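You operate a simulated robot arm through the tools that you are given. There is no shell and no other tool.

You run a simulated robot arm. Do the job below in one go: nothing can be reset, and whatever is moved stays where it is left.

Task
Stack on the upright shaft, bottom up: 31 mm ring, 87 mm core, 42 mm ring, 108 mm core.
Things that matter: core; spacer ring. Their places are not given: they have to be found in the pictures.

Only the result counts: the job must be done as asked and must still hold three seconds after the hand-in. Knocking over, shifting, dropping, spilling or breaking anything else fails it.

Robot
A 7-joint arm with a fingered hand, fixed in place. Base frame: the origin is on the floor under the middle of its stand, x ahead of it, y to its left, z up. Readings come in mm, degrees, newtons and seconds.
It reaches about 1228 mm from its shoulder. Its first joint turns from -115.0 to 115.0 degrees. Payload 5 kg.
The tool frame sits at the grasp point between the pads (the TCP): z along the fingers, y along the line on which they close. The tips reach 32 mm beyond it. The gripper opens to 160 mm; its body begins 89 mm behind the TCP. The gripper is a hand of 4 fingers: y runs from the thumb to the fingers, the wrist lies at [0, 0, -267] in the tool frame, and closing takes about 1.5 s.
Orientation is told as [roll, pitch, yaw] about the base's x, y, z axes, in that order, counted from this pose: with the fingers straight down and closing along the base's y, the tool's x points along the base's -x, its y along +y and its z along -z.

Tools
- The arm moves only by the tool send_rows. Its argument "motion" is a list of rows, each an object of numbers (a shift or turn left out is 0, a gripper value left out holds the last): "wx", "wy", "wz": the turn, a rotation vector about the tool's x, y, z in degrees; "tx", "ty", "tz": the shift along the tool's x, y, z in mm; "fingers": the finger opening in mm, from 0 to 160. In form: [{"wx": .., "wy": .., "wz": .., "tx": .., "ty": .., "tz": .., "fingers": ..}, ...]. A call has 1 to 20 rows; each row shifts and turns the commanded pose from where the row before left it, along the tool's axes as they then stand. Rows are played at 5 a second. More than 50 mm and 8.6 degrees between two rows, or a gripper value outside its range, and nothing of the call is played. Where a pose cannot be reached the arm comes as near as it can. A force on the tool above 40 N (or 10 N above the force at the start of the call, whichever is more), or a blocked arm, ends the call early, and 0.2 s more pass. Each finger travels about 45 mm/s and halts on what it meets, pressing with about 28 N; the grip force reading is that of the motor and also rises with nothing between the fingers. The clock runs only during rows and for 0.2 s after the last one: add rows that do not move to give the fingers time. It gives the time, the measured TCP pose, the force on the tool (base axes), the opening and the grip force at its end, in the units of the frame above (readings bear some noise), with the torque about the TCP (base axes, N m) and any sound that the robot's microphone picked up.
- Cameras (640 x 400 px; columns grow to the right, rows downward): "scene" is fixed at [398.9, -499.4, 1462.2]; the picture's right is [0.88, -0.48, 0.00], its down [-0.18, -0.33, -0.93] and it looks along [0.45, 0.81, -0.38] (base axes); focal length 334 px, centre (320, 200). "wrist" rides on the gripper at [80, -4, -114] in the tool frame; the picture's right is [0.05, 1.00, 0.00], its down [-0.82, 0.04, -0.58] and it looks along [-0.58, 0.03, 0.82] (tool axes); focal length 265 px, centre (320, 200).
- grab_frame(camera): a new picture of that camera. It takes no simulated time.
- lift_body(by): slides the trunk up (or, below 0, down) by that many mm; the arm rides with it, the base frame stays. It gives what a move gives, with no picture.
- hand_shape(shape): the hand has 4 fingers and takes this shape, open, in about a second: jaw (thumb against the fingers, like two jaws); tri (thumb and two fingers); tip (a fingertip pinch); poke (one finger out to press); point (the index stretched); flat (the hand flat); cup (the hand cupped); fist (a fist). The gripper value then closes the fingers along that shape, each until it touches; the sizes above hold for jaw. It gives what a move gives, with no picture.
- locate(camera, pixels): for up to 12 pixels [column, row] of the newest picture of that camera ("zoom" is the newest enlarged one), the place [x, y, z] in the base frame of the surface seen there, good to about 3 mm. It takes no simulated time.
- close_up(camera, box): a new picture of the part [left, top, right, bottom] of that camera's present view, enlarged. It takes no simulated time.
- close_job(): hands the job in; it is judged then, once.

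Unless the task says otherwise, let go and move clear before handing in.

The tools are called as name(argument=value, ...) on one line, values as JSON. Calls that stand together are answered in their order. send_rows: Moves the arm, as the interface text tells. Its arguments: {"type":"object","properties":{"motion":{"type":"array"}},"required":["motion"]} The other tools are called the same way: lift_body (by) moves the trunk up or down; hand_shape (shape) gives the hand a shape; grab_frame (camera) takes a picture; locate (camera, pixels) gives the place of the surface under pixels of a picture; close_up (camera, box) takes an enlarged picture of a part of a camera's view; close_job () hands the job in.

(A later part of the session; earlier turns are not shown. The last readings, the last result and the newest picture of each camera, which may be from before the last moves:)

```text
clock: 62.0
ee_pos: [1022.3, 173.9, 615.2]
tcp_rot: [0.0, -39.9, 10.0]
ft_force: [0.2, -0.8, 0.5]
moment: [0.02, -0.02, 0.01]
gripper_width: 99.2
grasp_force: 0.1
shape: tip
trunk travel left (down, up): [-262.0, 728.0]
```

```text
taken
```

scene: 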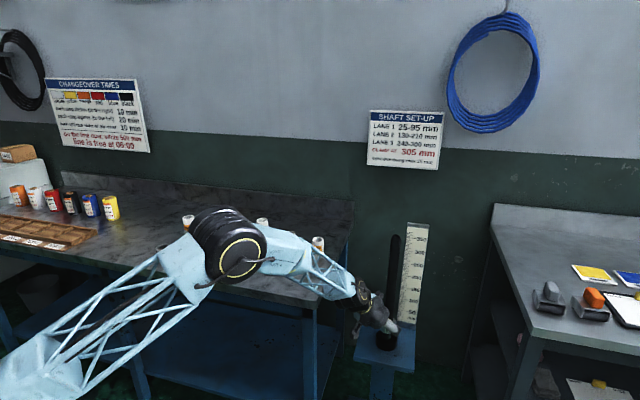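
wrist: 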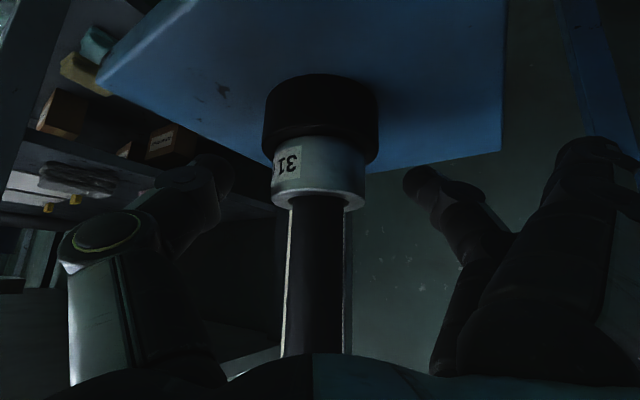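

The ring stays seated on the flange (272–366 at rows 135–205) and the fingers are open. I'll back straight away from the shaft by 120 mm and then raise the trunk.

send_rows(motion=[{"tx": 11.5, "tz": -9.65}, {"tx": 19, "tz": -16}, {"tx": 23, "tz": -19.3}, {"tx": 23, "tz": -19.3}, {"tx": 15, "tz": -12.6}, {}])

grab_frame(camera="wrist")

lift_body(by=435)

grab_frame(camera="scene")

```text
clock: 63.4
ee_pos: [903.2, 153.8, 614.0]
tcp_rot: [-0.2, -39.9, 10.1]
ft_force: [-0.1, 0.3, -0.3]
moment: [-0.01, -0.02, -0.01]
gripper_width: 99.1
grasp_force: 0.1
shape: tip
trunk travel left (down, up): [-262.0, 728.0]
```

```text
taken
```

wrist: 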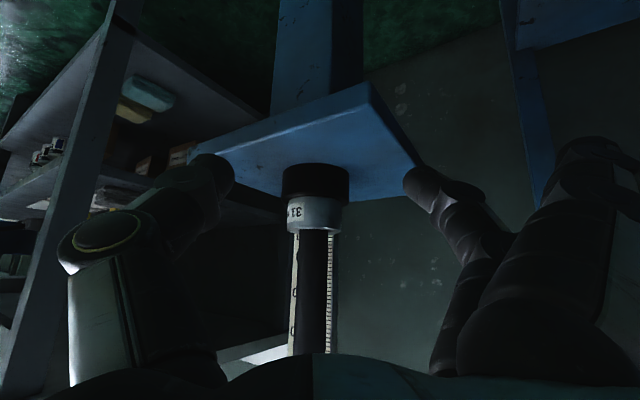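

```text
refused: 435 is not a number from -400 to 400
```

```text
taken
```

scene: 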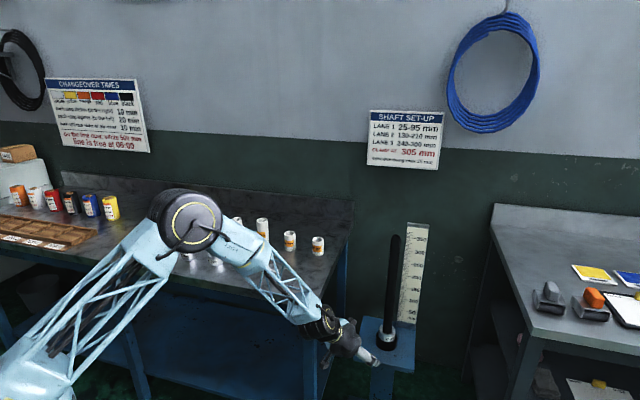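

The 31 mm ring rests on the flange and the hand is clear. For margin to the bench edge I'll shift 35 mm towards -y, then raise the trunk 400 mm.

send_rows(motion=[{"ty": -18}, {"ty": -17}, {}])

lift_body(by=400)

lift_body(by=40)

grab_frame(camera="scene")

close_up(camera="scene", box=[350, 220, 430, 380])

```text
clock: 64.2
ee_pos: [909.5, 120.3, 613.7]
tcp_rot: [0.0, -39.8, 10.0]
ft_force: [0.0, 0.7, -0.5]
moment: [0.05, 0.02, 0.03]
gripper_width: 99.9
grasp_force: 0.1
shape: tip
trunk travel left (down, up): [-262.0, 728.0]
```

```text
clock: 68.1
ee_pos: [910.8, 120.4, 1013.2]
tcp_rot: [-0.1, -39.9, 10.0]
ft_force: [0.3, 0.6, 0.4]
moment: [0.0, 0.01, -0.03]
gripper_width: 99.4
grasp_force: 0.0
shape: tip
trunk travel left (down, up): [-662.0, 328.0]
```

```text
clock: 68.9
ee_pos: [910.6, 119.4, 1051.7]
tcp_rot: [-0.2, -39.9, 10.0]
ft_force: [-0.1, -0.4, -0.1]
moment: [0.01, 0.02, -0.02]
gripper_width: 99.6
grasp_force: 0.0
shape: tip
trunk travel left (down, up): [-702.0, 288.0]
```

```text
taken
```

scene: 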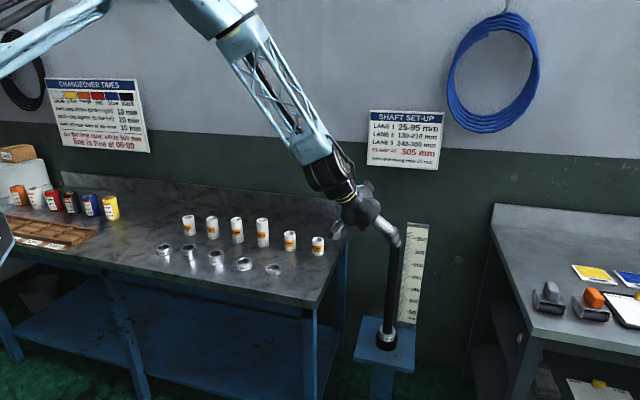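

```text
2.50 times, centred on (390, 300) of scene
```

zoom: 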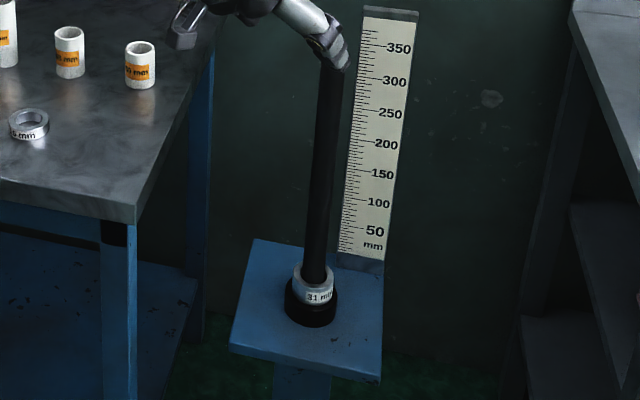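

The 31 mm ring sits at the shaft's foot in the scene picture. Next I'll carry the open hand over to about (700, 350) and yaw to 90° for the core row.

send_rows(motion=[{"tx": 16, "ty": 32.9, "tz": -13.4}, {"tx": 16, "ty": 32.9, "tz": -13.4}, {"tx": 16, "ty": 32.9, "tz": -13.4}, {"tx": 16, "ty": 32.9, "tz": -13.4}, {"tx": 16, "ty": 32.9, "tz": -13.4}, {"tx": 16, "ty": 32.9, "tz": -13.4}, {"tx": 16, "ty": 32.9, "tz": -13.4}, {"tx": 16, "ty": 32.9, "tz": -13.4}, {"wx": -5.14, "wz": -6.13}, {"wx": -5.14, "wz": -6.13}, {"wx": -5.14, "wz": -6.13}, {"wx": -5.14, "wz": -6.13}, {"wx": -5.14, "wz": -6.13}, {"wx": -5.14, "wz": -6.13}, {"wx": -5.14, "wz": -6.13}, {"wx": -5.14, "wz": -6.13}, {"wx": -5.14, "wz": -6.13}, {"wx": -5.14, "wz": -6.13}, {}])

grab_frame(camera="scene")

grab_frame(camera="wrist")

```text
clock: 72.9
ee_pos: [699.8, 350.4, 1053.8]
tcp_rot: [0.1, -39.8, 90.0]
ft_force: [0.3, -0.3, -0.9]
moment: [-0.02, 0.01, 0.0]
gripper_width: 99.9
grasp_force: 0.1
shape: tip
trunk travel left (down, up): [-702.0, 288.0]
```

```text
taken
```

scene: 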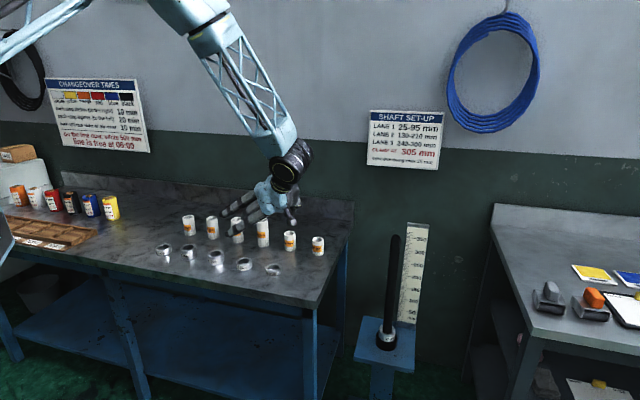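

```text
taken
```

wrist: 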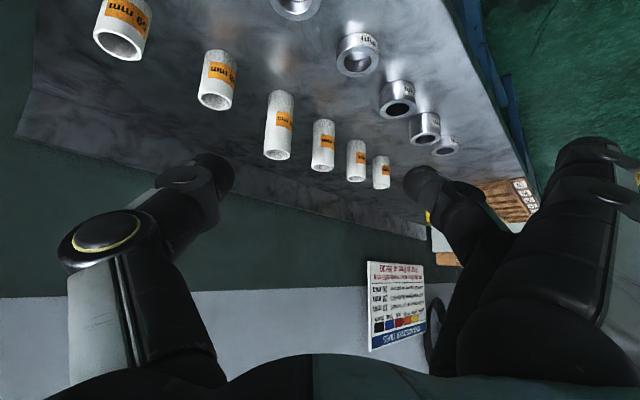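

The hand is at yaw 90° and sees the core and ring rows. I'll move over the 87 mm core (second from the far end of the row) at the same height.

send_rows(motion=[{"tx": -26.5, "ty": 7.85, "tz": 22.3}, {"tx": -26.5, "ty": 7.85, "tz": 22.3}, {"tx": -26.5, "ty": 7.85, "tz": 22.3}, {"tx": -26.5, "ty": 7.85, "tz": 22.3}, {"tx": -26.5, "ty": 7.85, "tz": 22.3}, {"tx": -26.5, "ty": 7.85, "tz": 22.3}, {"tx": -26.5, "ty": 7.85, "tz": 22.3}, {"tx": -26.5, "ty": 7.85, "tz": 22.3}, {"tx": -26.5, "ty": 7.85, "tz": 22.3}, {"tx": -26.5, "ty": 7.85, "tz": 22.3}, {"tx": -26.5, "ty": 7.85, "tz": 22.3}, {"tx": -26.5, "ty": 7.85, "tz": 22.3}, {}])

lift_body(by=-90)

grab_frame(camera="scene")

grab_frame(camera="wrist")

```text
clock: 75.7
ee_pos: [608.6, 765.4, 1052.1]
tcp_rot: [0.1, -39.9, 89.9]
ft_force: [0.0, 0.3, -0.1]
moment: [0.0, 0.01, 0.03]
gripper_width: 99.6
grasp_force: 0.1
shape: tip
trunk travel left (down, up): [-702.0, 288.0]
```

```text
clock: 77.0
ee_pos: [608.6, 765.2, 961.8]
tcp_rot: [0.1, -39.9, 90.0]
ft_force: [0.1, 0.4, -0.3]
moment: [0.03, -0.02, -0.02]
gripper_width: 99.5
grasp_force: 0.0
shape: tip
trunk travel left (down, up): [-612.0, 378.0]
```

```text
taken
```

scene: 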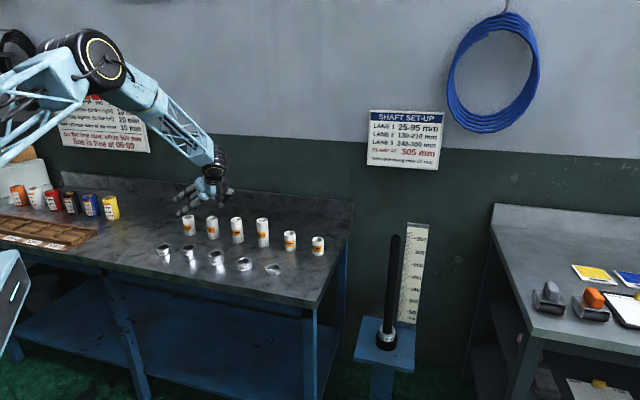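

```text
taken
```

wrist: 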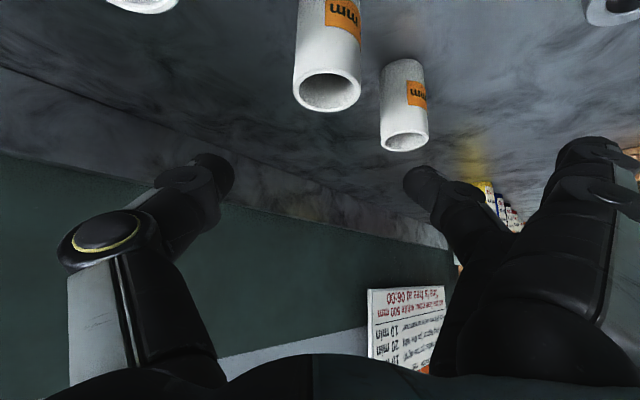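

The 87 mm core's rim is at (327, 92) in the wrist picture, with the 77 mm core at (405, 140) beyond it. I'll measure the rim.

close_up(camera="wrist", box=[270, 20, 450, 160])

locate(camera="wrist", pixels=[[295, 94], [360, 90], [327, 111], [327, 74], [300, 102], [355, 102], [310, 60], [345, 60]])

```text
2.86 times, centred on (360, 90) of wrist
```

zoom: 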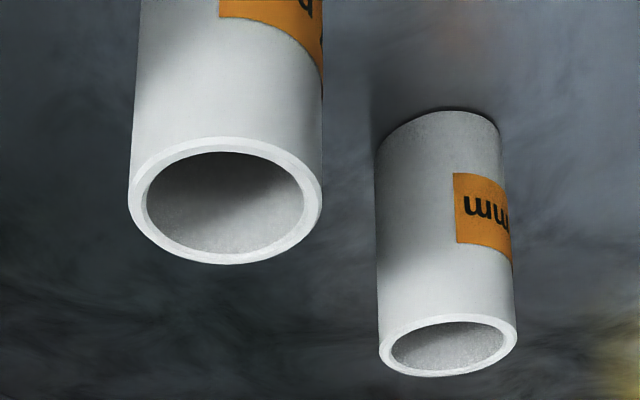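

```text
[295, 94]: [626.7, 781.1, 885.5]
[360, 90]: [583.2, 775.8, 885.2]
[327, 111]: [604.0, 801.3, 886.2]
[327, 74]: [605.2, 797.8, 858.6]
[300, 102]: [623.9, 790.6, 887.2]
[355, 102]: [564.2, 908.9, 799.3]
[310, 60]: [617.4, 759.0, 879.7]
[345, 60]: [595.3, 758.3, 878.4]
```

The core's centre is (605, 779.5) with its top at z≈886. I'll centre the hand on it and lower to TCP z≈877.

send_rows(motion=[{"tx": -1, "ty": 3.6, "tz": 0.84}, {}])

lift_body(by=-60)

grab_frame(camera="wrist")

close_up(camera="scene", box=[150, 150, 270, 270])

```text
clock: 77.5
ee_pos: [605.4, 767.4, 961.4]
tcp_rot: [0.0, -39.9, 89.9]
ft_force: [-0.2, 0.1, 0.1]
moment: [0.0, -0.02, 0.03]
gripper_width: 99.6
grasp_force: 0.1
shape: tip
trunk travel left (down, up): [-612.0, 378.0]
```

```text
clock: 78.5
ee_pos: [605.1, 768.1, 902.2]
tcp_rot: [0.1, -39.8, 89.9]
ft_force: [0.3, -0.9, -0.1]
moment: [-0.01, 0.0, 0.02]
gripper_width: 99.8
grasp_force: 0.0
shape: tip
trunk travel left (down, up): [-552.0, 438.0]
```

```text
taken
```

wrist: 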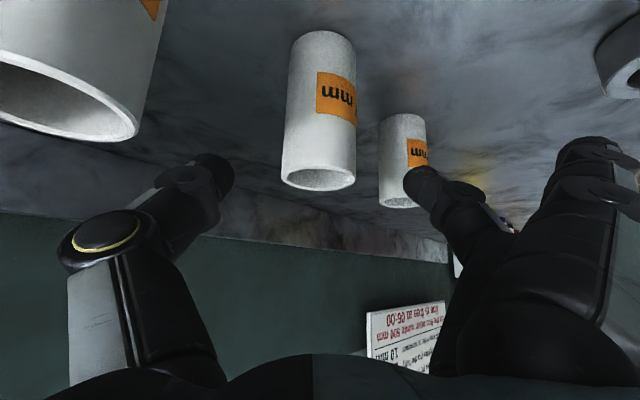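

```text
3.33 times, centred on (210, 210) of scene
```

zoom: 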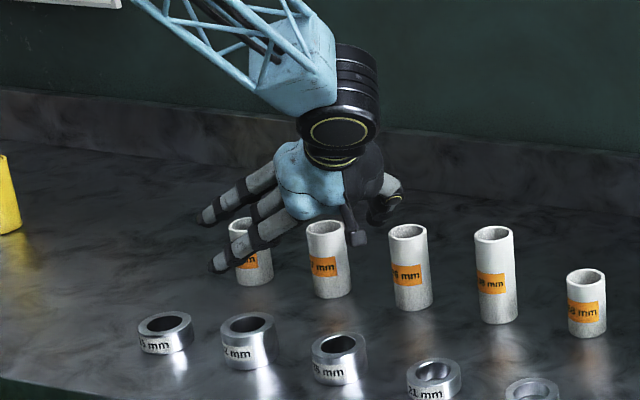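

The core is centred between the tips (columns 281–357). I'll lower the last 25 mm and look.

lift_body(by=-25)

grab_frame(camera="wrist")

close_up(camera="scene", box=[170, 170, 260, 260])

```text
clock: 79.3
ee_pos: [604.6, 766.0, 876.5]
tcp_rot: [0.0, -39.9, 89.9]
ft_force: [0.5, 0.1, -0.4]
moment: [0.02, 0.01, -0.02]
gripper_width: 99.7
grasp_force: 0.1
shape: tip
trunk travel left (down, up): [-527.0, 463.0]
```

```text
taken
```

wrist: 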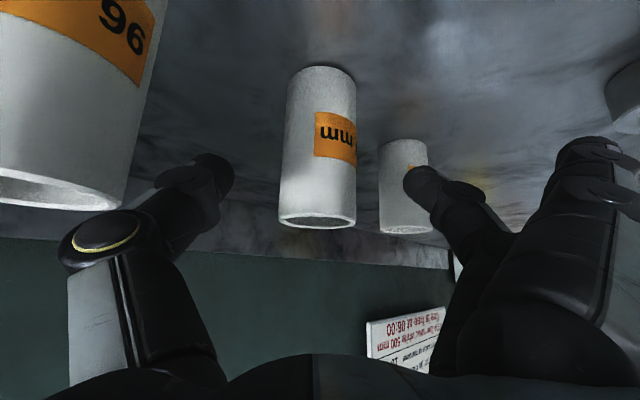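

```text
4.44 times, centred on (215, 215) of scene
```

zoom: 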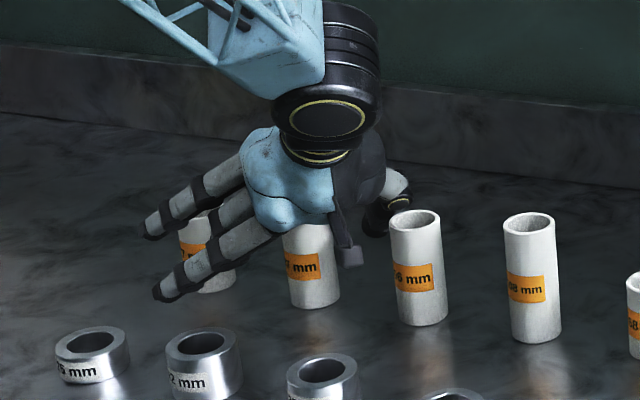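

No contact; the tips flank the core's upper part (thumb tip at (215, 175), finger tip at (425, 185)). I'll close the pinch on the core.

send_rows(motion=[{"fingers": 60}, {}, {}, {"fingers": 34}, {}, {}, {}, {}])

grab_frame(camera="wrist")

lift_body(by=20)

grab_frame(camera="wrist")

close_up(camera="scene", box=[170, 170, 260, 260])

```text
clock: 81.1
ee_pos: [605.0, 767.5, 876.3]
tcp_rot: [0.1, -39.9, 90.0]
ft_force: [-0.4, 0.8, -1.2]
moment: [-0.01, 0.0, 0.01]
gripper_width: 37.3
grasp_force: 27.9
shape: tip
trunk travel left (down, up): [-527.0, 463.0]
```

```text
taken
```

wrist: 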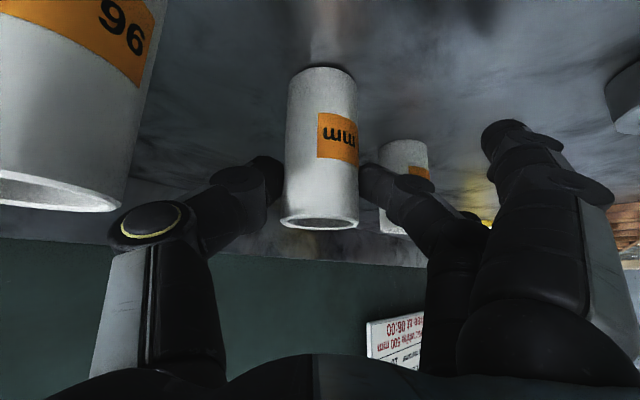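

```text
clock: 81.7
ee_pos: [604.8, 767.1, 895.9]
tcp_rot: [0.1, -39.9, 89.8]
ft_force: [-0.8, -0.2, -0.4]
moment: [0.0, -0.01, 0.01]
gripper_width: 37.5
grasp_force: 28.2
shape: tip
trunk travel left (down, up): [-547.0, 443.0]
```

```text
taken
```

wrist: 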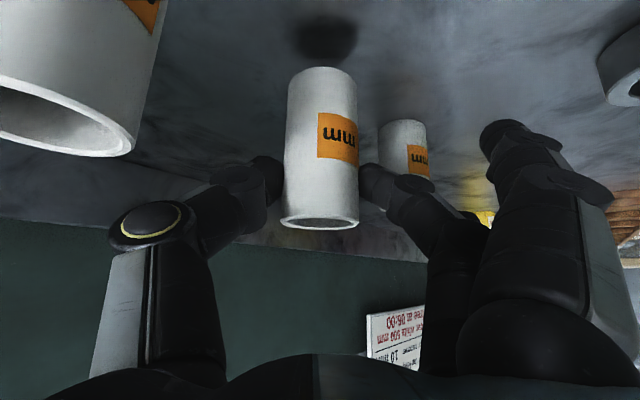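

```text
4.44 times, centred on (215, 215) of scene
```

zoom: 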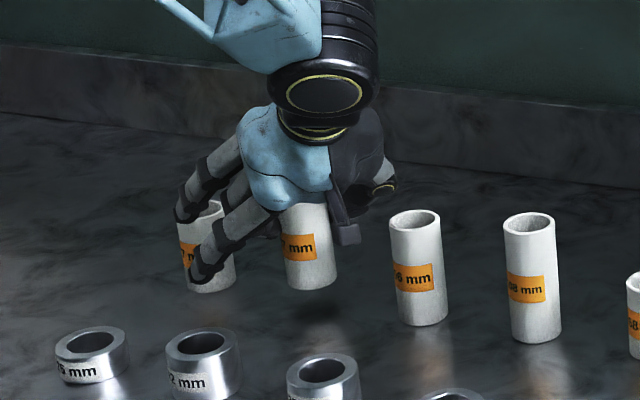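

The core lifted cleanly and hangs upright, centred at column 321. I'll raise it to travel height (its bottom at about 1010) and carry it back.

lift_body(by=190)

send_rows(motion=[{"tx": 26.6, "ty": -7.9, "tz": -22.3}, {"tx": 26.6, "ty": -7.9, "tz": -22.3}, {"tx": 26.6, "ty": -7.9, "tz": -22.3}, {"tx": 26.6, "ty": -7.9, "tz": -22.3}, {"tx": 26.6, "ty": -7.9, "tz": -22.3}, {"tx": 26.6, "ty": -7.9, "tz": -22.3}, {"tx": 26.6, "ty": -7.9, "tz": -22.3}, {"tx": 26.6, "ty": -7.9, "tz": -22.3}, {"tx": 26.6, "ty": -7.9, "tz": -22.3}, {"tx": 26.6, "ty": -7.9, "tz": -22.3}, {"tx": 26.6, "ty": -7.9, "tz": -22.3}, {"tx": 26.6, "ty": -7.9, "tz": -22.3}, {}])

send_rows(motion=[{"wx": 5.14, "wz": 6.13}, {"wx": 5.14, "wz": 6.13}, {"wx": 5.14, "wz": 6.13}, {"wx": 5.14, "wz": 6.13}, {"wx": 5.14, "wz": 6.13}, {"wx": 5.14, "wz": 6.13}, {"wx": 5.14, "wz": 6.13}, {"wx": 5.14, "wz": 6.13}, {"wx": 5.14, "wz": 6.13}, {"wx": 5.14, "wz": 6.13}, {}])

grab_frame(camera="wrist")

grab_frame(camera="scene")

```text
clock: 83.8
ee_pos: [605.4, 767.0, 1085.4]
tcp_rot: [0.1, -39.8, 89.9]
ft_force: [0.6, -0.4, -0.6]
moment: [-0.03, 0.02, 0.03]
gripper_width: 37.4
grasp_force: 28.1
shape: tip
trunk travel left (down, up): [-737.0, 253.0]
```

```text
clock: 86.6
ee_pos: [698.0, 350.8, 1087.2]
tcp_rot: [0.1, -40.0, 89.9]
ft_force: [-0.2, -0.1, -0.8]
moment: [0.0, -0.01, 0.0]
gripper_width: 37.0
grasp_force: 28.4
shape: tip
trunk travel left (down, up): [-737.0, 253.0]
```

```text
clock: 89.0
ee_pos: [699.3, 349.2, 1087.3]
tcp_rot: [0.0, -39.8, 10.0]
ft_force: [-0.4, -1.0, -0.8]
moment: [-0.02, 0.0, -0.02]
gripper_width: 37.1
grasp_force: 28.1
shape: tip
trunk travel left (down, up): [-737.0, 253.0]
```

```text
taken
```

wrist: 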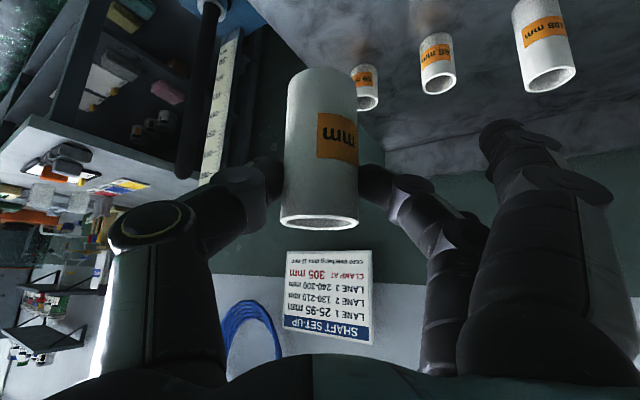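

```text
taken
```

scene: 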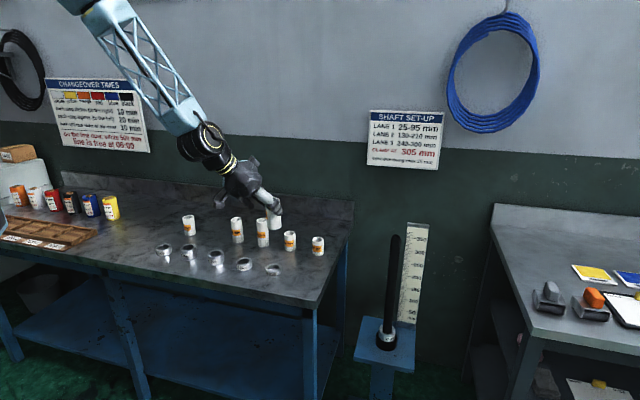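

The core is held steady. I'll carry it over the shaft at the same height.

send_rows(motion=[{"tx": -22, "ty": -22.9, "tz": 18.5}, {"tx": -22, "ty": -22.9, "tz": 18.5}, {"tx": -22, "ty": -22.9, "tz": 18.5}, {"tx": -22, "ty": -22.9, "tz": 18.5}, {"tx": -22, "ty": -22.9, "tz": 18.5}, {"tx": -22, "ty": -22.9, "tz": 18.5}, {"tx": -22, "ty": -22.9, "tz": 18.5}, {"tx": -22, "ty": -22.9, "tz": 18.5}, {"tx": -22, "ty": -22.9, "tz": 18.5}, {"tx": -22, "ty": -22.9, "tz": 18.5}, {}])

close_up(camera="wrist", box=[230, 0, 420, 250])

close_up(camera="scene", box=[365, 190, 425, 265])

```text
clock: 91.4
ee_pos: [1020.3, 177.2, 1087.1]
tcp_rot: [-0.1, -39.9, 10.1]
ft_force: [-0.7, 0.4, -0.7]
moment: [-0.01, -0.01, 0.02]
gripper_width: 37.2
grasp_force: 28.6
shape: tip
trunk travel left (down, up): [-737.0, 253.0]
```

```text
1.60 times, centred on (325, 125) of wrist
```

zoom: 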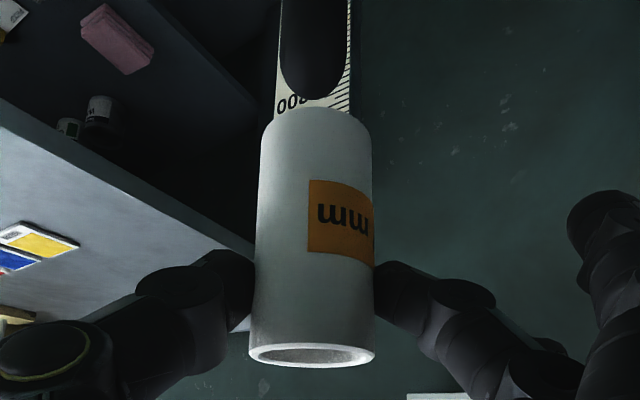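

```text
5.33 times, centred on (395, 228) of scene
```

zoom: 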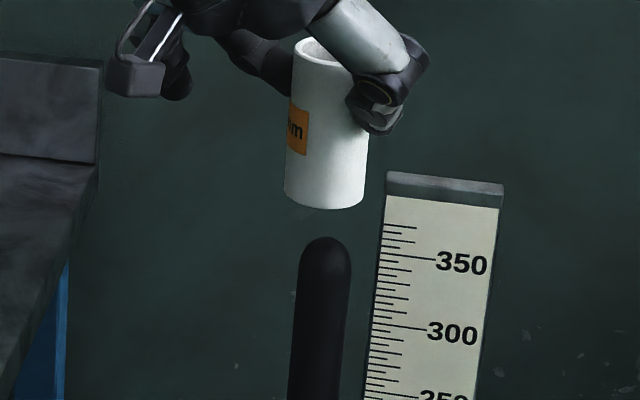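

Laterally the core is nearly aligned (shaft 280–351, core axis ~316 in the wrist zoom), but the scene view shows it about 5 mm short of the shaft. I'll confirm with measured points.

locate(camera="zoom", pixels=[[324, 203], [290, 190], [358, 190], [325, 243], [325, 300], [300, 300], [347, 300], [322, 340], [330, 150]])

close_up(camera="scene", box=[380, 205, 410, 245])

```text
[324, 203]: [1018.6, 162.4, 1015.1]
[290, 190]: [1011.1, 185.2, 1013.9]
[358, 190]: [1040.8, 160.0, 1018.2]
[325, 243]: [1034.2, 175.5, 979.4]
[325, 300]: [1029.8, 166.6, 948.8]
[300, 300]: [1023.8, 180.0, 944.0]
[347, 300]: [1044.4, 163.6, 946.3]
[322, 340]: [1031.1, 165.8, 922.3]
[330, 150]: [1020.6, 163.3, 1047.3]
```

```text
10.00 times, centred on (395, 225) of scene
```

zoom: 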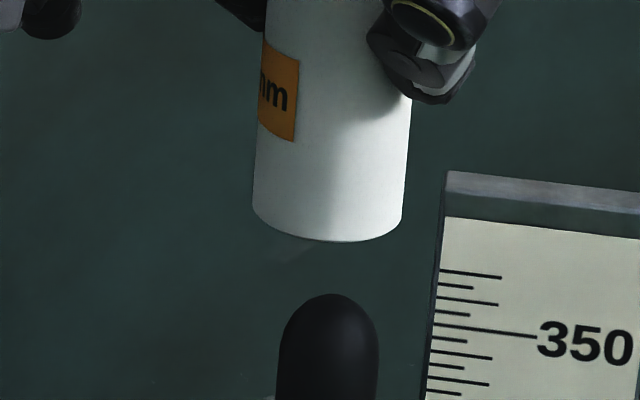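

Measured points give the core about 6 mm short in x and 1 mm off in y. I'll correct that, lower 15 mm and recheck.

send_rows(motion=[{"tx": -4.44, "ty": -1.4, "tz": 3.73}, {}])

lift_body(by=-20)

close_up(camera="wrist", box=[230, 0, 420, 250])

close_up(camera="scene", box=[380, 205, 410, 245])

close_up(camera="scene", box=[365, 200, 425, 275])

```text
clock: 92.0
ee_pos: [1027.7, 176.0, 1087.2]
tcp_rot: [0.0, -39.9, 10.0]
ft_force: [0.7, -0.4, -0.3]
moment: [-0.01, 0.01, 0.02]
gripper_width: 37.3
grasp_force: 28.0
shape: tip
trunk travel left (down, up): [-737.0, 253.0]
```

```text
clock: 92.7
ee_pos: [1026.6, 175.9, 1067.6]
tcp_rot: [0.1, -39.9, 10.0]
ft_force: [0.0, -0.1, -1.3]
moment: [0.01, 0.02, -0.02]
gripper_width: 37.1
grasp_force: 28.4
shape: tip
trunk travel left (down, up): [-717.0, 273.0]
```

```text
1.60 times, centred on (325, 125) of wrist
```

zoom: 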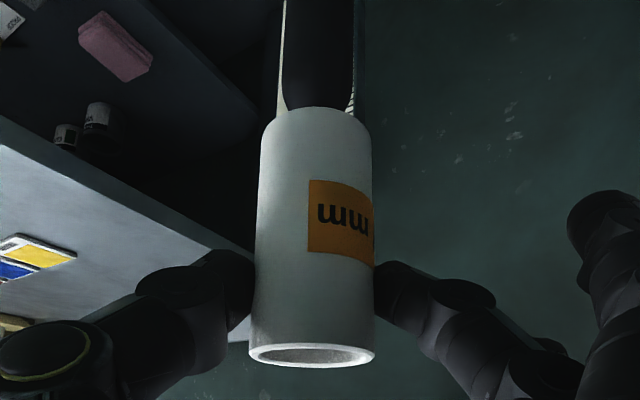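

```text
10.00 times, centred on (395, 225) of scene
```

zoom: 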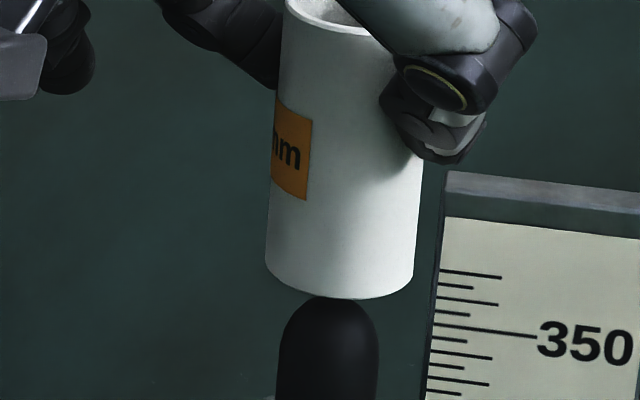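

```text
5.33 times, centred on (395, 238) of scene
```

zoom: 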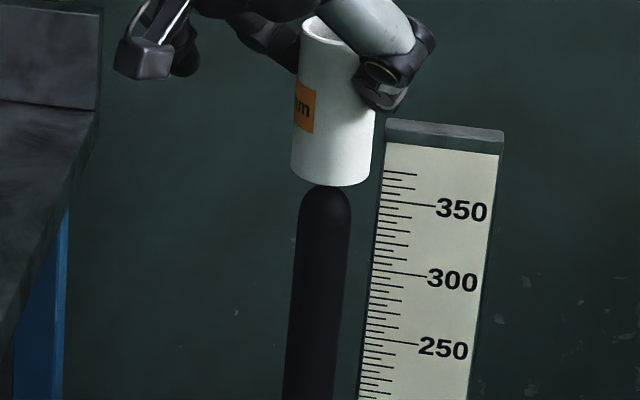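

Both views show the core within about 1 mm of the shaft axis. I'll make a last 1 mm correction and lower in steps.

send_rows(motion=[{"tx": 0.9, "ty": -0.5, "tz": -0.75}, {}])

lift_body(by=-15)

lift_body(by=-10)

lift_body(by=-15)

close_up(camera="wrist", box=[230, 0, 420, 250])

close_up(camera="scene", box=[365, 200, 425, 275])

```text
clock: 93.3
ee_pos: [1026.6, 175.6, 1067.1]
tcp_rot: [-0.1, -39.9, 9.9]
ft_force: [-0.2, -0.4, -1.3]
moment: [0.0, 0.01, -0.02]
gripper_width: 37.2
grasp_force: 27.8
shape: tip
trunk travel left (down, up): [-717.0, 273.0]
```

```text
clock: 93.9
ee_pos: [1026.7, 175.0, 1052.7]
tcp_rot: [0.0, -39.9, 10.0]
ft_force: [0.0, -0.1, -1.4]
moment: [-0.03, 0.01, -0.02]
gripper_width: 37.5
grasp_force: 27.5
shape: tip
trunk travel left (down, up): [-702.0, 288.0]
```

```text
clock: 94.5
ee_pos: [1026.4, 175.2, 1042.2]
tcp_rot: [-0.1, -39.9, 10.1]
ft_force: [-0.1, -0.4, -1.0]
moment: [0.02, 0.01, -0.01]
gripper_width: 37.1
grasp_force: 27.9
shape: tip
trunk travel left (down, up): [-692.0, 298.0]
```

```text
clock: 95.1
ee_pos: [1026.2, 175.2, 1028.2]
tcp_rot: [0.0, -39.9, 10.1]
ft_force: [-0.2, -0.6, -0.9]
moment: [0.03, 0.03, 0.04]
gripper_width: 37.0
grasp_force: 27.9
shape: tip
trunk travel left (down, up): [-677.0, 313.0]
```

```text
1.60 times, centred on (325, 125) of wrist
```

zoom: 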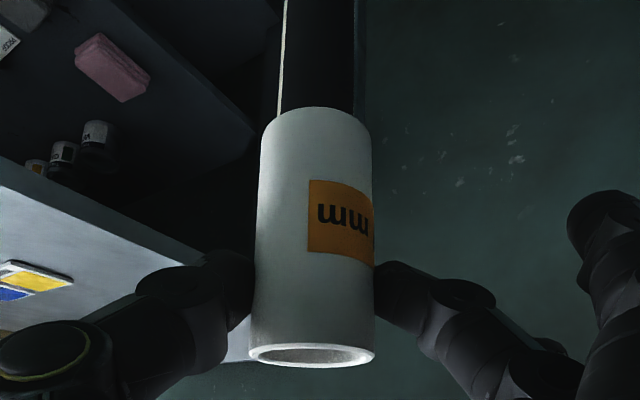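

```text
5.33 times, centred on (395, 238) of scene
```

zoom: 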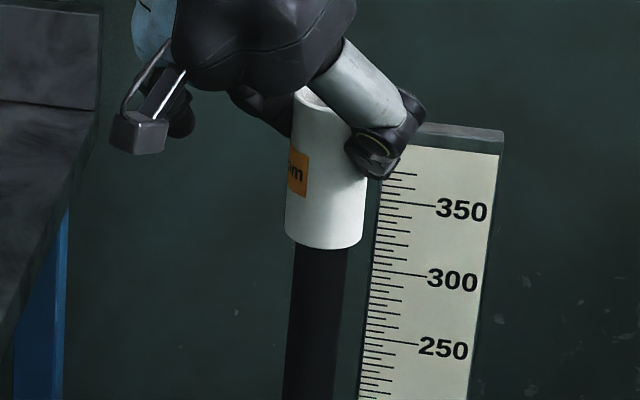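

The core is threading onto the shaft without side force. I'll lower 150 mm and check.

lift_body(by=-60)

lift_body(by=-90)

grab_frame(camera="wrist")

grab_frame(camera="scene")

```text
clock: 96.1
ee_pos: [1026.6, 174.7, 967.4]
tcp_rot: [0.0, -40.0, 10.0]
ft_force: [-0.8, 0.5, -0.7]
moment: [-0.02, -0.03, 0.0]
gripper_width: 37.5
grasp_force: 28.4
shape: tip
trunk travel left (down, up): [-617.0, 373.0]
```

```text
clock: 97.4
ee_pos: [1026.3, 175.4, 878.7]
tcp_rot: [-0.1, -39.8, 10.0]
ft_force: [0.0, -0.2, -1.1]
moment: [0.01, 0.02, 0.0]
gripper_width: 37.3
grasp_force: 27.6
shape: tip
trunk travel left (down, up): [-527.0, 463.0]
```

```text
taken
```

wrist: 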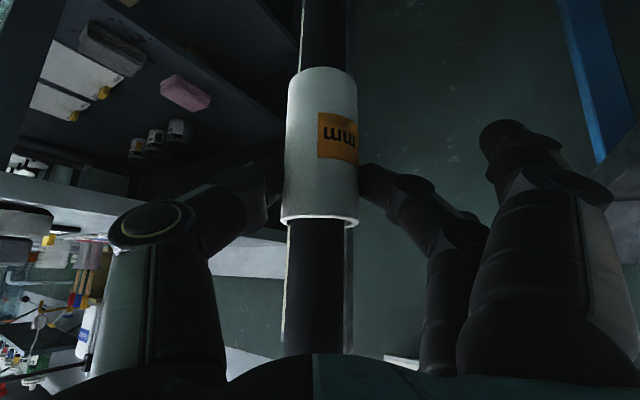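

```text
taken
```

scene: 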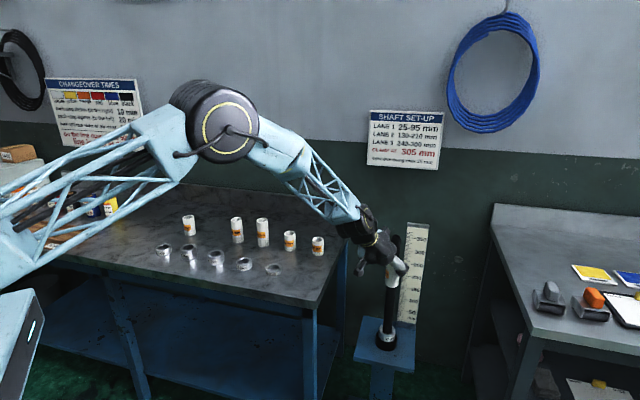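

All free. I'll lower to about 10 mm above the ring.

lift_body(by=-100)

lift_body(by=-80)

close_up(camera="wrist", box=[230, 0, 420, 250])

close_up(camera="scene", box=[340, 260, 430, 380])

```text
clock: 98.7
ee_pos: [1026.4, 175.4, 778.4]
tcp_rot: [0.0, -39.9, 10.0]
ft_force: [-0.3, 0.4, -0.3]
moment: [-0.02, 0.0, -0.02]
gripper_width: 37.3
grasp_force: 28.6
shape: tip
trunk travel left (down, up): [-427.0, 563.0]
```

```text
clock: 99.9
ee_pos: [1026.9, 174.5, 696.6]
tcp_rot: [0.0, -39.9, 10.0]
ft_force: [-1.0, 0.1, -0.5]
moment: [0.0, 0.03, 0.03]
gripper_width: 37.1
grasp_force: 27.6
shape: tip
trunk travel left (down, up): [-347.0, 643.0]
```

```text
1.60 times, centred on (325, 125) of wrist
```

zoom: 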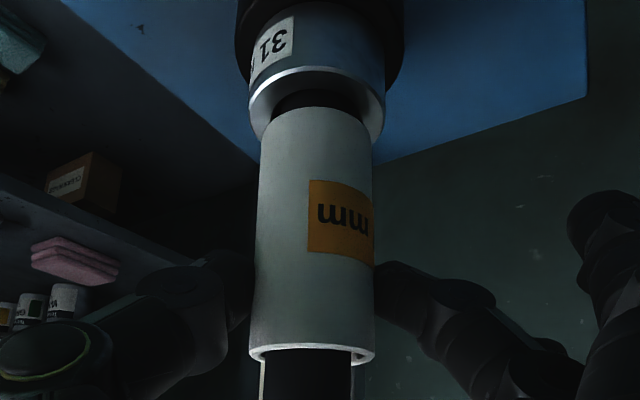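

```text
3.33 times, centred on (385, 320) of scene
```

zoom: 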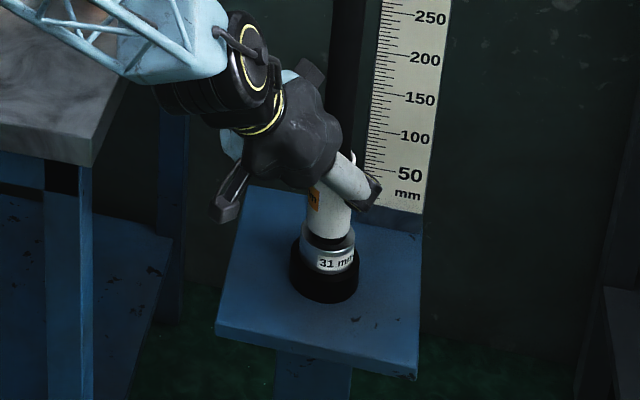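

The core hovers about 9 mm above the 31 mm ring. I'll lower in small steps to contact.

lift_body(by=-6)

lift_body(by=-2)

lift_body(by=-1.5)

close_up(camera="wrist", box=[230, 0, 420, 250])

```text
clock: 100.4
ee_pos: [1025.7, 174.6, 691.4]
tcp_rot: [0.0, -40.0, 10.0]
ft_force: [0.6, -0.1, -1.2]
moment: [-0.01, 0.0, 0.01]
gripper_width: 37.3
grasp_force: 28.2
shape: tip
trunk travel left (down, up): [-341.0, 649.0]
```

```text
clock: 100.9
ee_pos: [1026.9, 175.7, 689.7]
tcp_rot: [0.0, -39.9, 10.0]
ft_force: [0.4, -0.5, -0.7]
moment: [-0.02, 0.05, 0.01]
gripper_width: 37.2
grasp_force: 27.9
shape: tip
trunk travel left (down, up): [-339.0, 651.0]
```

```text
clock: 101.5
ee_pos: [1026.4, 175.2, 687.7]
tcp_rot: [-0.1, -39.9, 10.0]
ft_force: [0.4, 0.2, -0.7]
moment: [0.0, 0.01, 0.02]
gripper_width: 37.1
grasp_force: 27.8
shape: tip
trunk travel left (down, up): [-337.0, 653.0]
```

```text
1.60 times, centred on (325, 125) of wrist
```

zoom: 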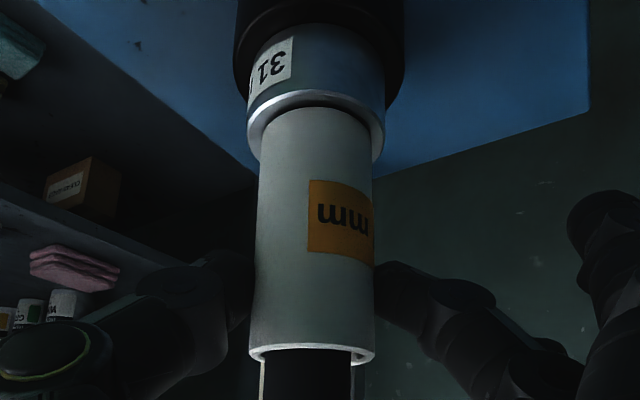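

lift_body(by=-1.5)

lift_body(by=-1.5)

close_up(camera="wrist", box=[230, 0, 420, 250])

```text
clock: 102.0
ee_pos: [1024.9, 175.1, 687.9]
tcp_rot: [0.1, -40.1, 10.0]
ft_force: [0.5, -0.3, 3.1]
moment: [0.05, -0.05, 0.01]
gripper_width: 37.3
grasp_force: 28.2
shape: tip
trunk travel left (down, up): [-336.0, 654.0]
```

```text
clock: 102.5
ee_pos: [1027.6, 175.7, 685.2]
tcp_rot: [0.1, -40.0, 10.1]
ft_force: [0.6, -0.4, 8.8]
moment: [0.08, -0.1, -0.01]
gripper_width: 37.2
grasp_force: 28.6
shape: tip
trunk travel left (down, up): [-334.0, 656.0]
```

```text
1.60 times, centred on (325, 125) of wrist
```

zoom: 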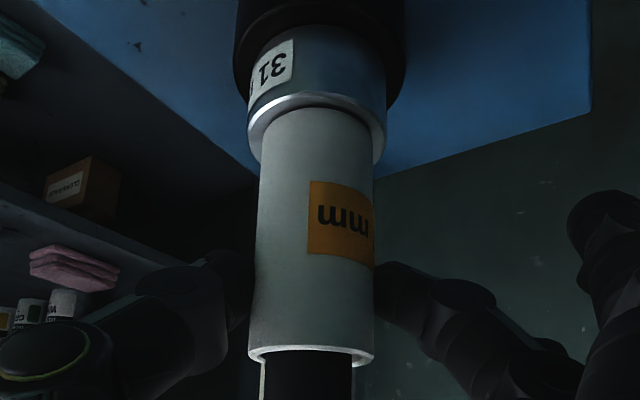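

The upward force rose to 8.8 N, so the 87 mm core stands on the ring. I'll open the pinch and back away.

send_rows(motion=[{"fingers": 55}, {}, {"fingers": 100}, {}, {}, {}, {}])

grab_frame(camera="wrist")

send_rows(motion=[{"tx": 11.5, "tz": -9.65}, {"tx": 19, "tz": -16}, {"tx": 23, "tz": -19.3}, {"tx": 23, "tz": -19.3}, {"tx": 15, "tz": -12.6}, {"ty": -18}, {"ty": -17}, {}])

grab_frame(camera="wrist")

close_up(camera="scene", box=[340, 220, 430, 380])

```text
clock: 104.1
ee_pos: [1026.7, 175.3, 685.9]
tcp_rot: [0.0, -39.9, 10.0]
ft_force: [-0.1, 0.2, -0.9]
moment: [0.01, 0.0, 0.0]
gripper_width: 99.3
grasp_force: 0.0
shape: tip
trunk travel left (down, up): [-334.0, 656.0]
```

```text
taken
```

wrist: 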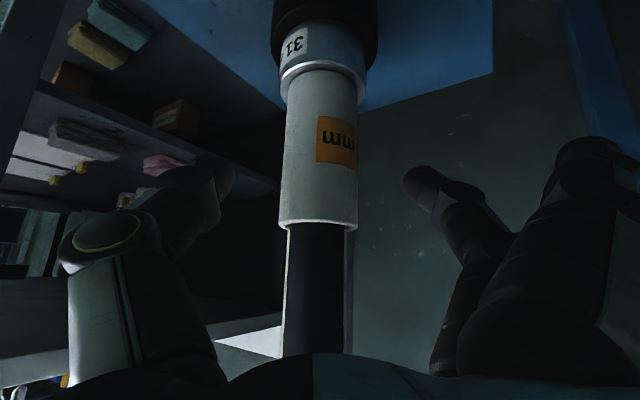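

```text
clock: 105.9
ee_pos: [914.7, 119.0, 685.4]
tcp_rot: [-0.1, -39.8, 10.0]
ft_force: [0.0, -0.4, -0.2]
moment: [-0.02, 0.04, 0.01]
gripper_width: 99.5
grasp_force: 0.1
shape: tip
trunk travel left (down, up): [-334.0, 656.0]
```

```text
taken
```

wrist: 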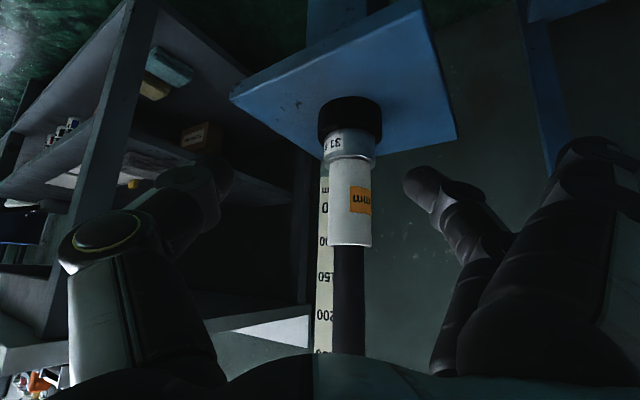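

```text
2.50 times, centred on (385, 300) of scene
```

zoom: 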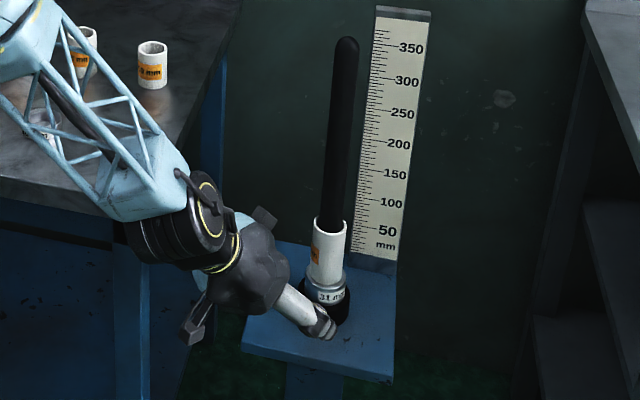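

Ring and core are stacked correctly on the shaft. I'll raise the hand and go for the 42 mm ring.

lift_body(by=367)

send_rows(motion=[{"tx": 16, "ty": 32.9, "tz": -13.4}, {"tx": 16, "ty": 32.9, "tz": -13.4}, {"tx": 16, "ty": 32.9, "tz": -13.4}, {"tx": 16, "ty": 32.9, "tz": -13.4}, {"tx": 16, "ty": 32.9, "tz": -13.4}, {"tx": 16, "ty": 32.9, "tz": -13.4}, {"tx": 16, "ty": 32.9, "tz": -13.4}, {"tx": 16, "ty": 32.9, "tz": -13.4}, {"wx": -5.14, "wz": -6.13}, {"wx": -5.14, "wz": -6.13}, {"wx": -5.14, "wz": -6.13}, {"wx": -5.14, "wz": -6.13}, {"wx": -5.14, "wz": -6.13}, {"wx": -5.14, "wz": -6.13}, {"wx": -5.14, "wz": -6.13}, {"wx": -5.14, "wz": -6.13}, {"wx": -5.14, "wz": -6.13}, {"wx": -5.14, "wz": -6.13}, {}])

grab_frame(camera="scene")

```text
clock: 109.4
ee_pos: [912.7, 119.5, 1052.7]
tcp_rot: [0.0, -39.9, 10.1]
ft_force: [-0.7, 0.1, 1.0]
moment: [0.0, -0.03, 0.05]
gripper_width: 99.5
grasp_force: 0.0
shape: tip
trunk travel left (down, up): [-701.0, 289.0]
```

```text
clock: 113.4
ee_pos: [703.3, 349.7, 1053.4]
tcp_rot: [0.2, -39.9, 90.1]
ft_force: [0.3, -1.6, -0.2]
moment: [0.01, -0.01, -0.01]
gripper_width: 99.7
grasp_force: 0.0
shape: tip
trunk travel left (down, up): [-701.0, 289.0]
```

```text
taken
```

scene: 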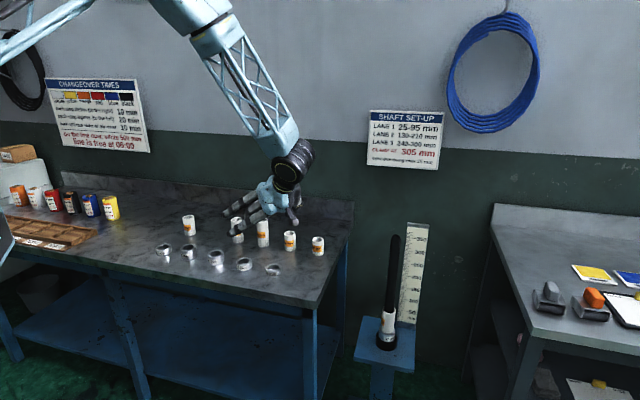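

Everything is in place, with the hand at (703, 350, 1053) and yaw 90°. I'll move over the 42 mm ring at about (492, 668) and lower part-way.

send_rows(motion=[{"tx": -23.3, "ty": 21.1, "tz": 19.6}, {"tx": -23.3, "ty": 21.1, "tz": 19.6}, {"tx": -23.3, "ty": 21.1, "tz": 19.6}, {"tx": -23.3, "ty": 21.1, "tz": 19.6}, {"tx": -23.3, "ty": 21.1, "tz": 19.6}, {"tx": -23.3, "ty": 21.1, "tz": 19.6}, {"tx": -23.3, "ty": 21.1, "tz": 19.6}, {"tx": -23.3, "ty": 21.1, "tz": 19.6}, {"tx": -23.3, "ty": 21.1, "tz": 19.6}, {"tx": -23.3, "ty": 21.1, "tz": 19.6}, {}])

lift_body(by=-135)

grab_frame(camera="wrist")

grab_frame(camera="scene")

```text
clock: 115.8
ee_pos: [494.3, 654.1, 1051.2]
tcp_rot: [0.1, -39.9, 89.9]
ft_force: [-0.1, -0.9, -0.4]
moment: [0.01, -0.04, -0.02]
gripper_width: 99.8
grasp_force: 0.0
shape: tip
trunk travel left (down, up): [-701.0, 289.0]
```

```text
clock: 117.5
ee_pos: [493.7, 654.0, 917.3]
tcp_rot: [0.0, -39.9, 89.8]
ft_force: [-0.5, 0.0, 0.0]
moment: [-0.01, 0.02, 0.02]
gripper_width: 100.0
grasp_force: 0.1
shape: tip
trunk travel left (down, up): [-566.0, 424.0]
```

```text
taken
```

wrist: 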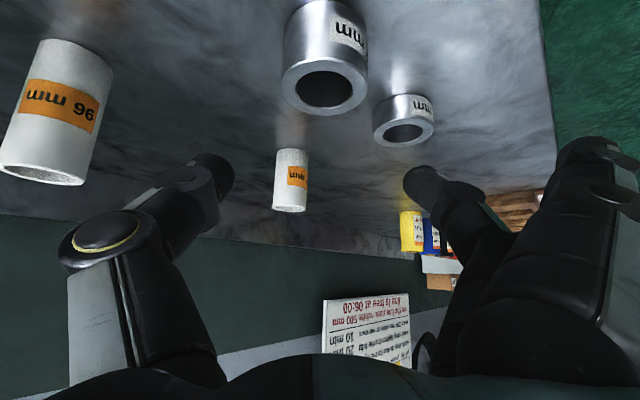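

```text
taken
```

scene: 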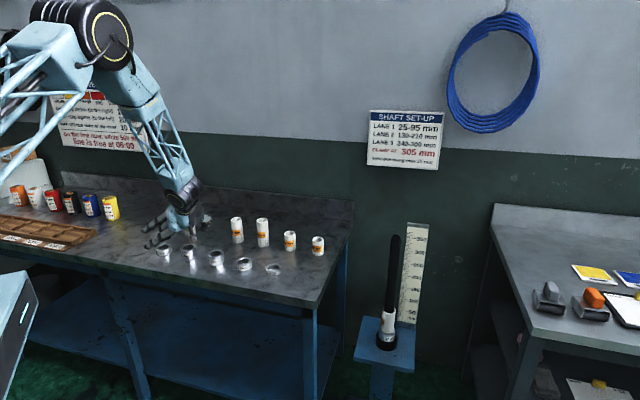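

The 42 mm ring is at (325, 70) in the wrist picture. I'll measure its rim to centre on it.

close_up(camera="wrist", box=[260, 0, 440, 140])

locate(camera="wrist", pixels=[[284, 88], [366, 88], [325, 113], [325, 66], [288, 98], [361, 100], [297, 88], [353, 88], [325, 40]])

```text
2.86 times, centred on (350, 70) of wrist
```

zoom: 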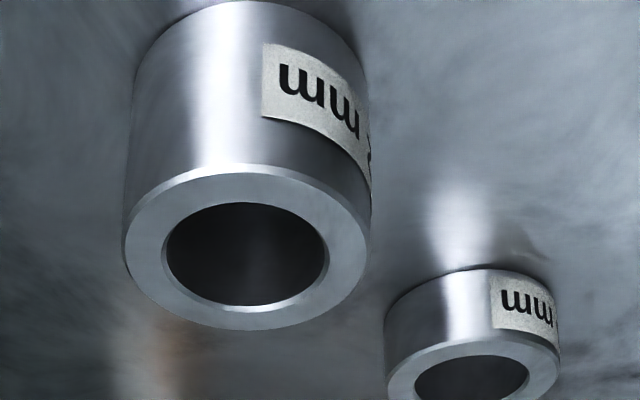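

```text
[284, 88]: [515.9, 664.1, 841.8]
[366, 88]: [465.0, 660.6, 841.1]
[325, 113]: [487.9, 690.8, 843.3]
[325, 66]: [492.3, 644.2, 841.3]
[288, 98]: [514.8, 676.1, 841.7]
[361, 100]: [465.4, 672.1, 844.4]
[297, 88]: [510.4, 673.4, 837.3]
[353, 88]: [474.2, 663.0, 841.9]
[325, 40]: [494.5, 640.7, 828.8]
```

The ring's centre is (490.5, 667.5), top z≈842. I'll shift 3 mm and lower to z≈840 in two steps.

send_rows(motion=[{"ty": 3.2}, {}])

lift_body(by=-60)

grab_frame(camera="wrist")

close_up(camera="scene", box=[130, 170, 250, 290])

```text
clock: 118.1
ee_pos: [489.2, 654.7, 916.6]
tcp_rot: [0.1, -39.8, 89.9]
ft_force: [-0.3, 0.4, -0.2]
moment: [0.0, 0.02, 0.02]
gripper_width: 99.6
grasp_force: 0.1
shape: tip
trunk travel left (down, up): [-566.0, 424.0]
```

```text
clock: 119.1
ee_pos: [489.7, 653.7, 857.2]
tcp_rot: [0.1, -39.8, 89.9]
ft_force: [-0.3, 0.4, -0.7]
moment: [-0.02, -0.02, -0.03]
gripper_width: 99.8
grasp_force: 0.1
shape: tip
trunk travel left (down, up): [-506.0, 484.0]
```

```text
taken
```

wrist: 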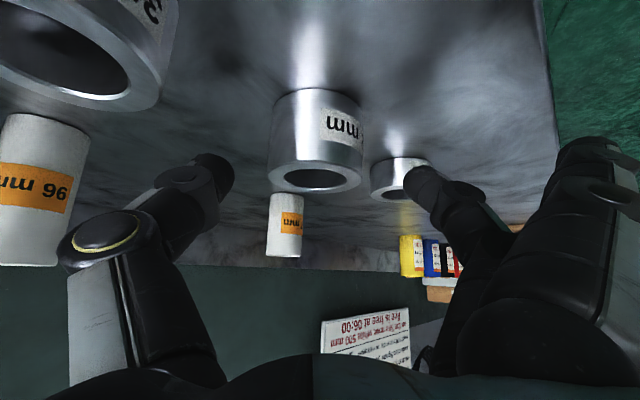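

```text
3.33 times, centred on (190, 230) of scene
```

zoom: 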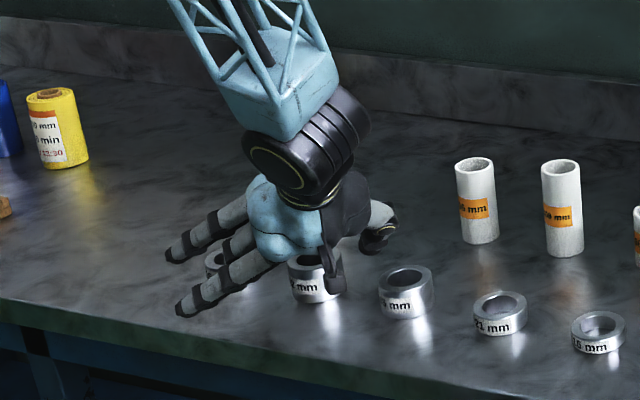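

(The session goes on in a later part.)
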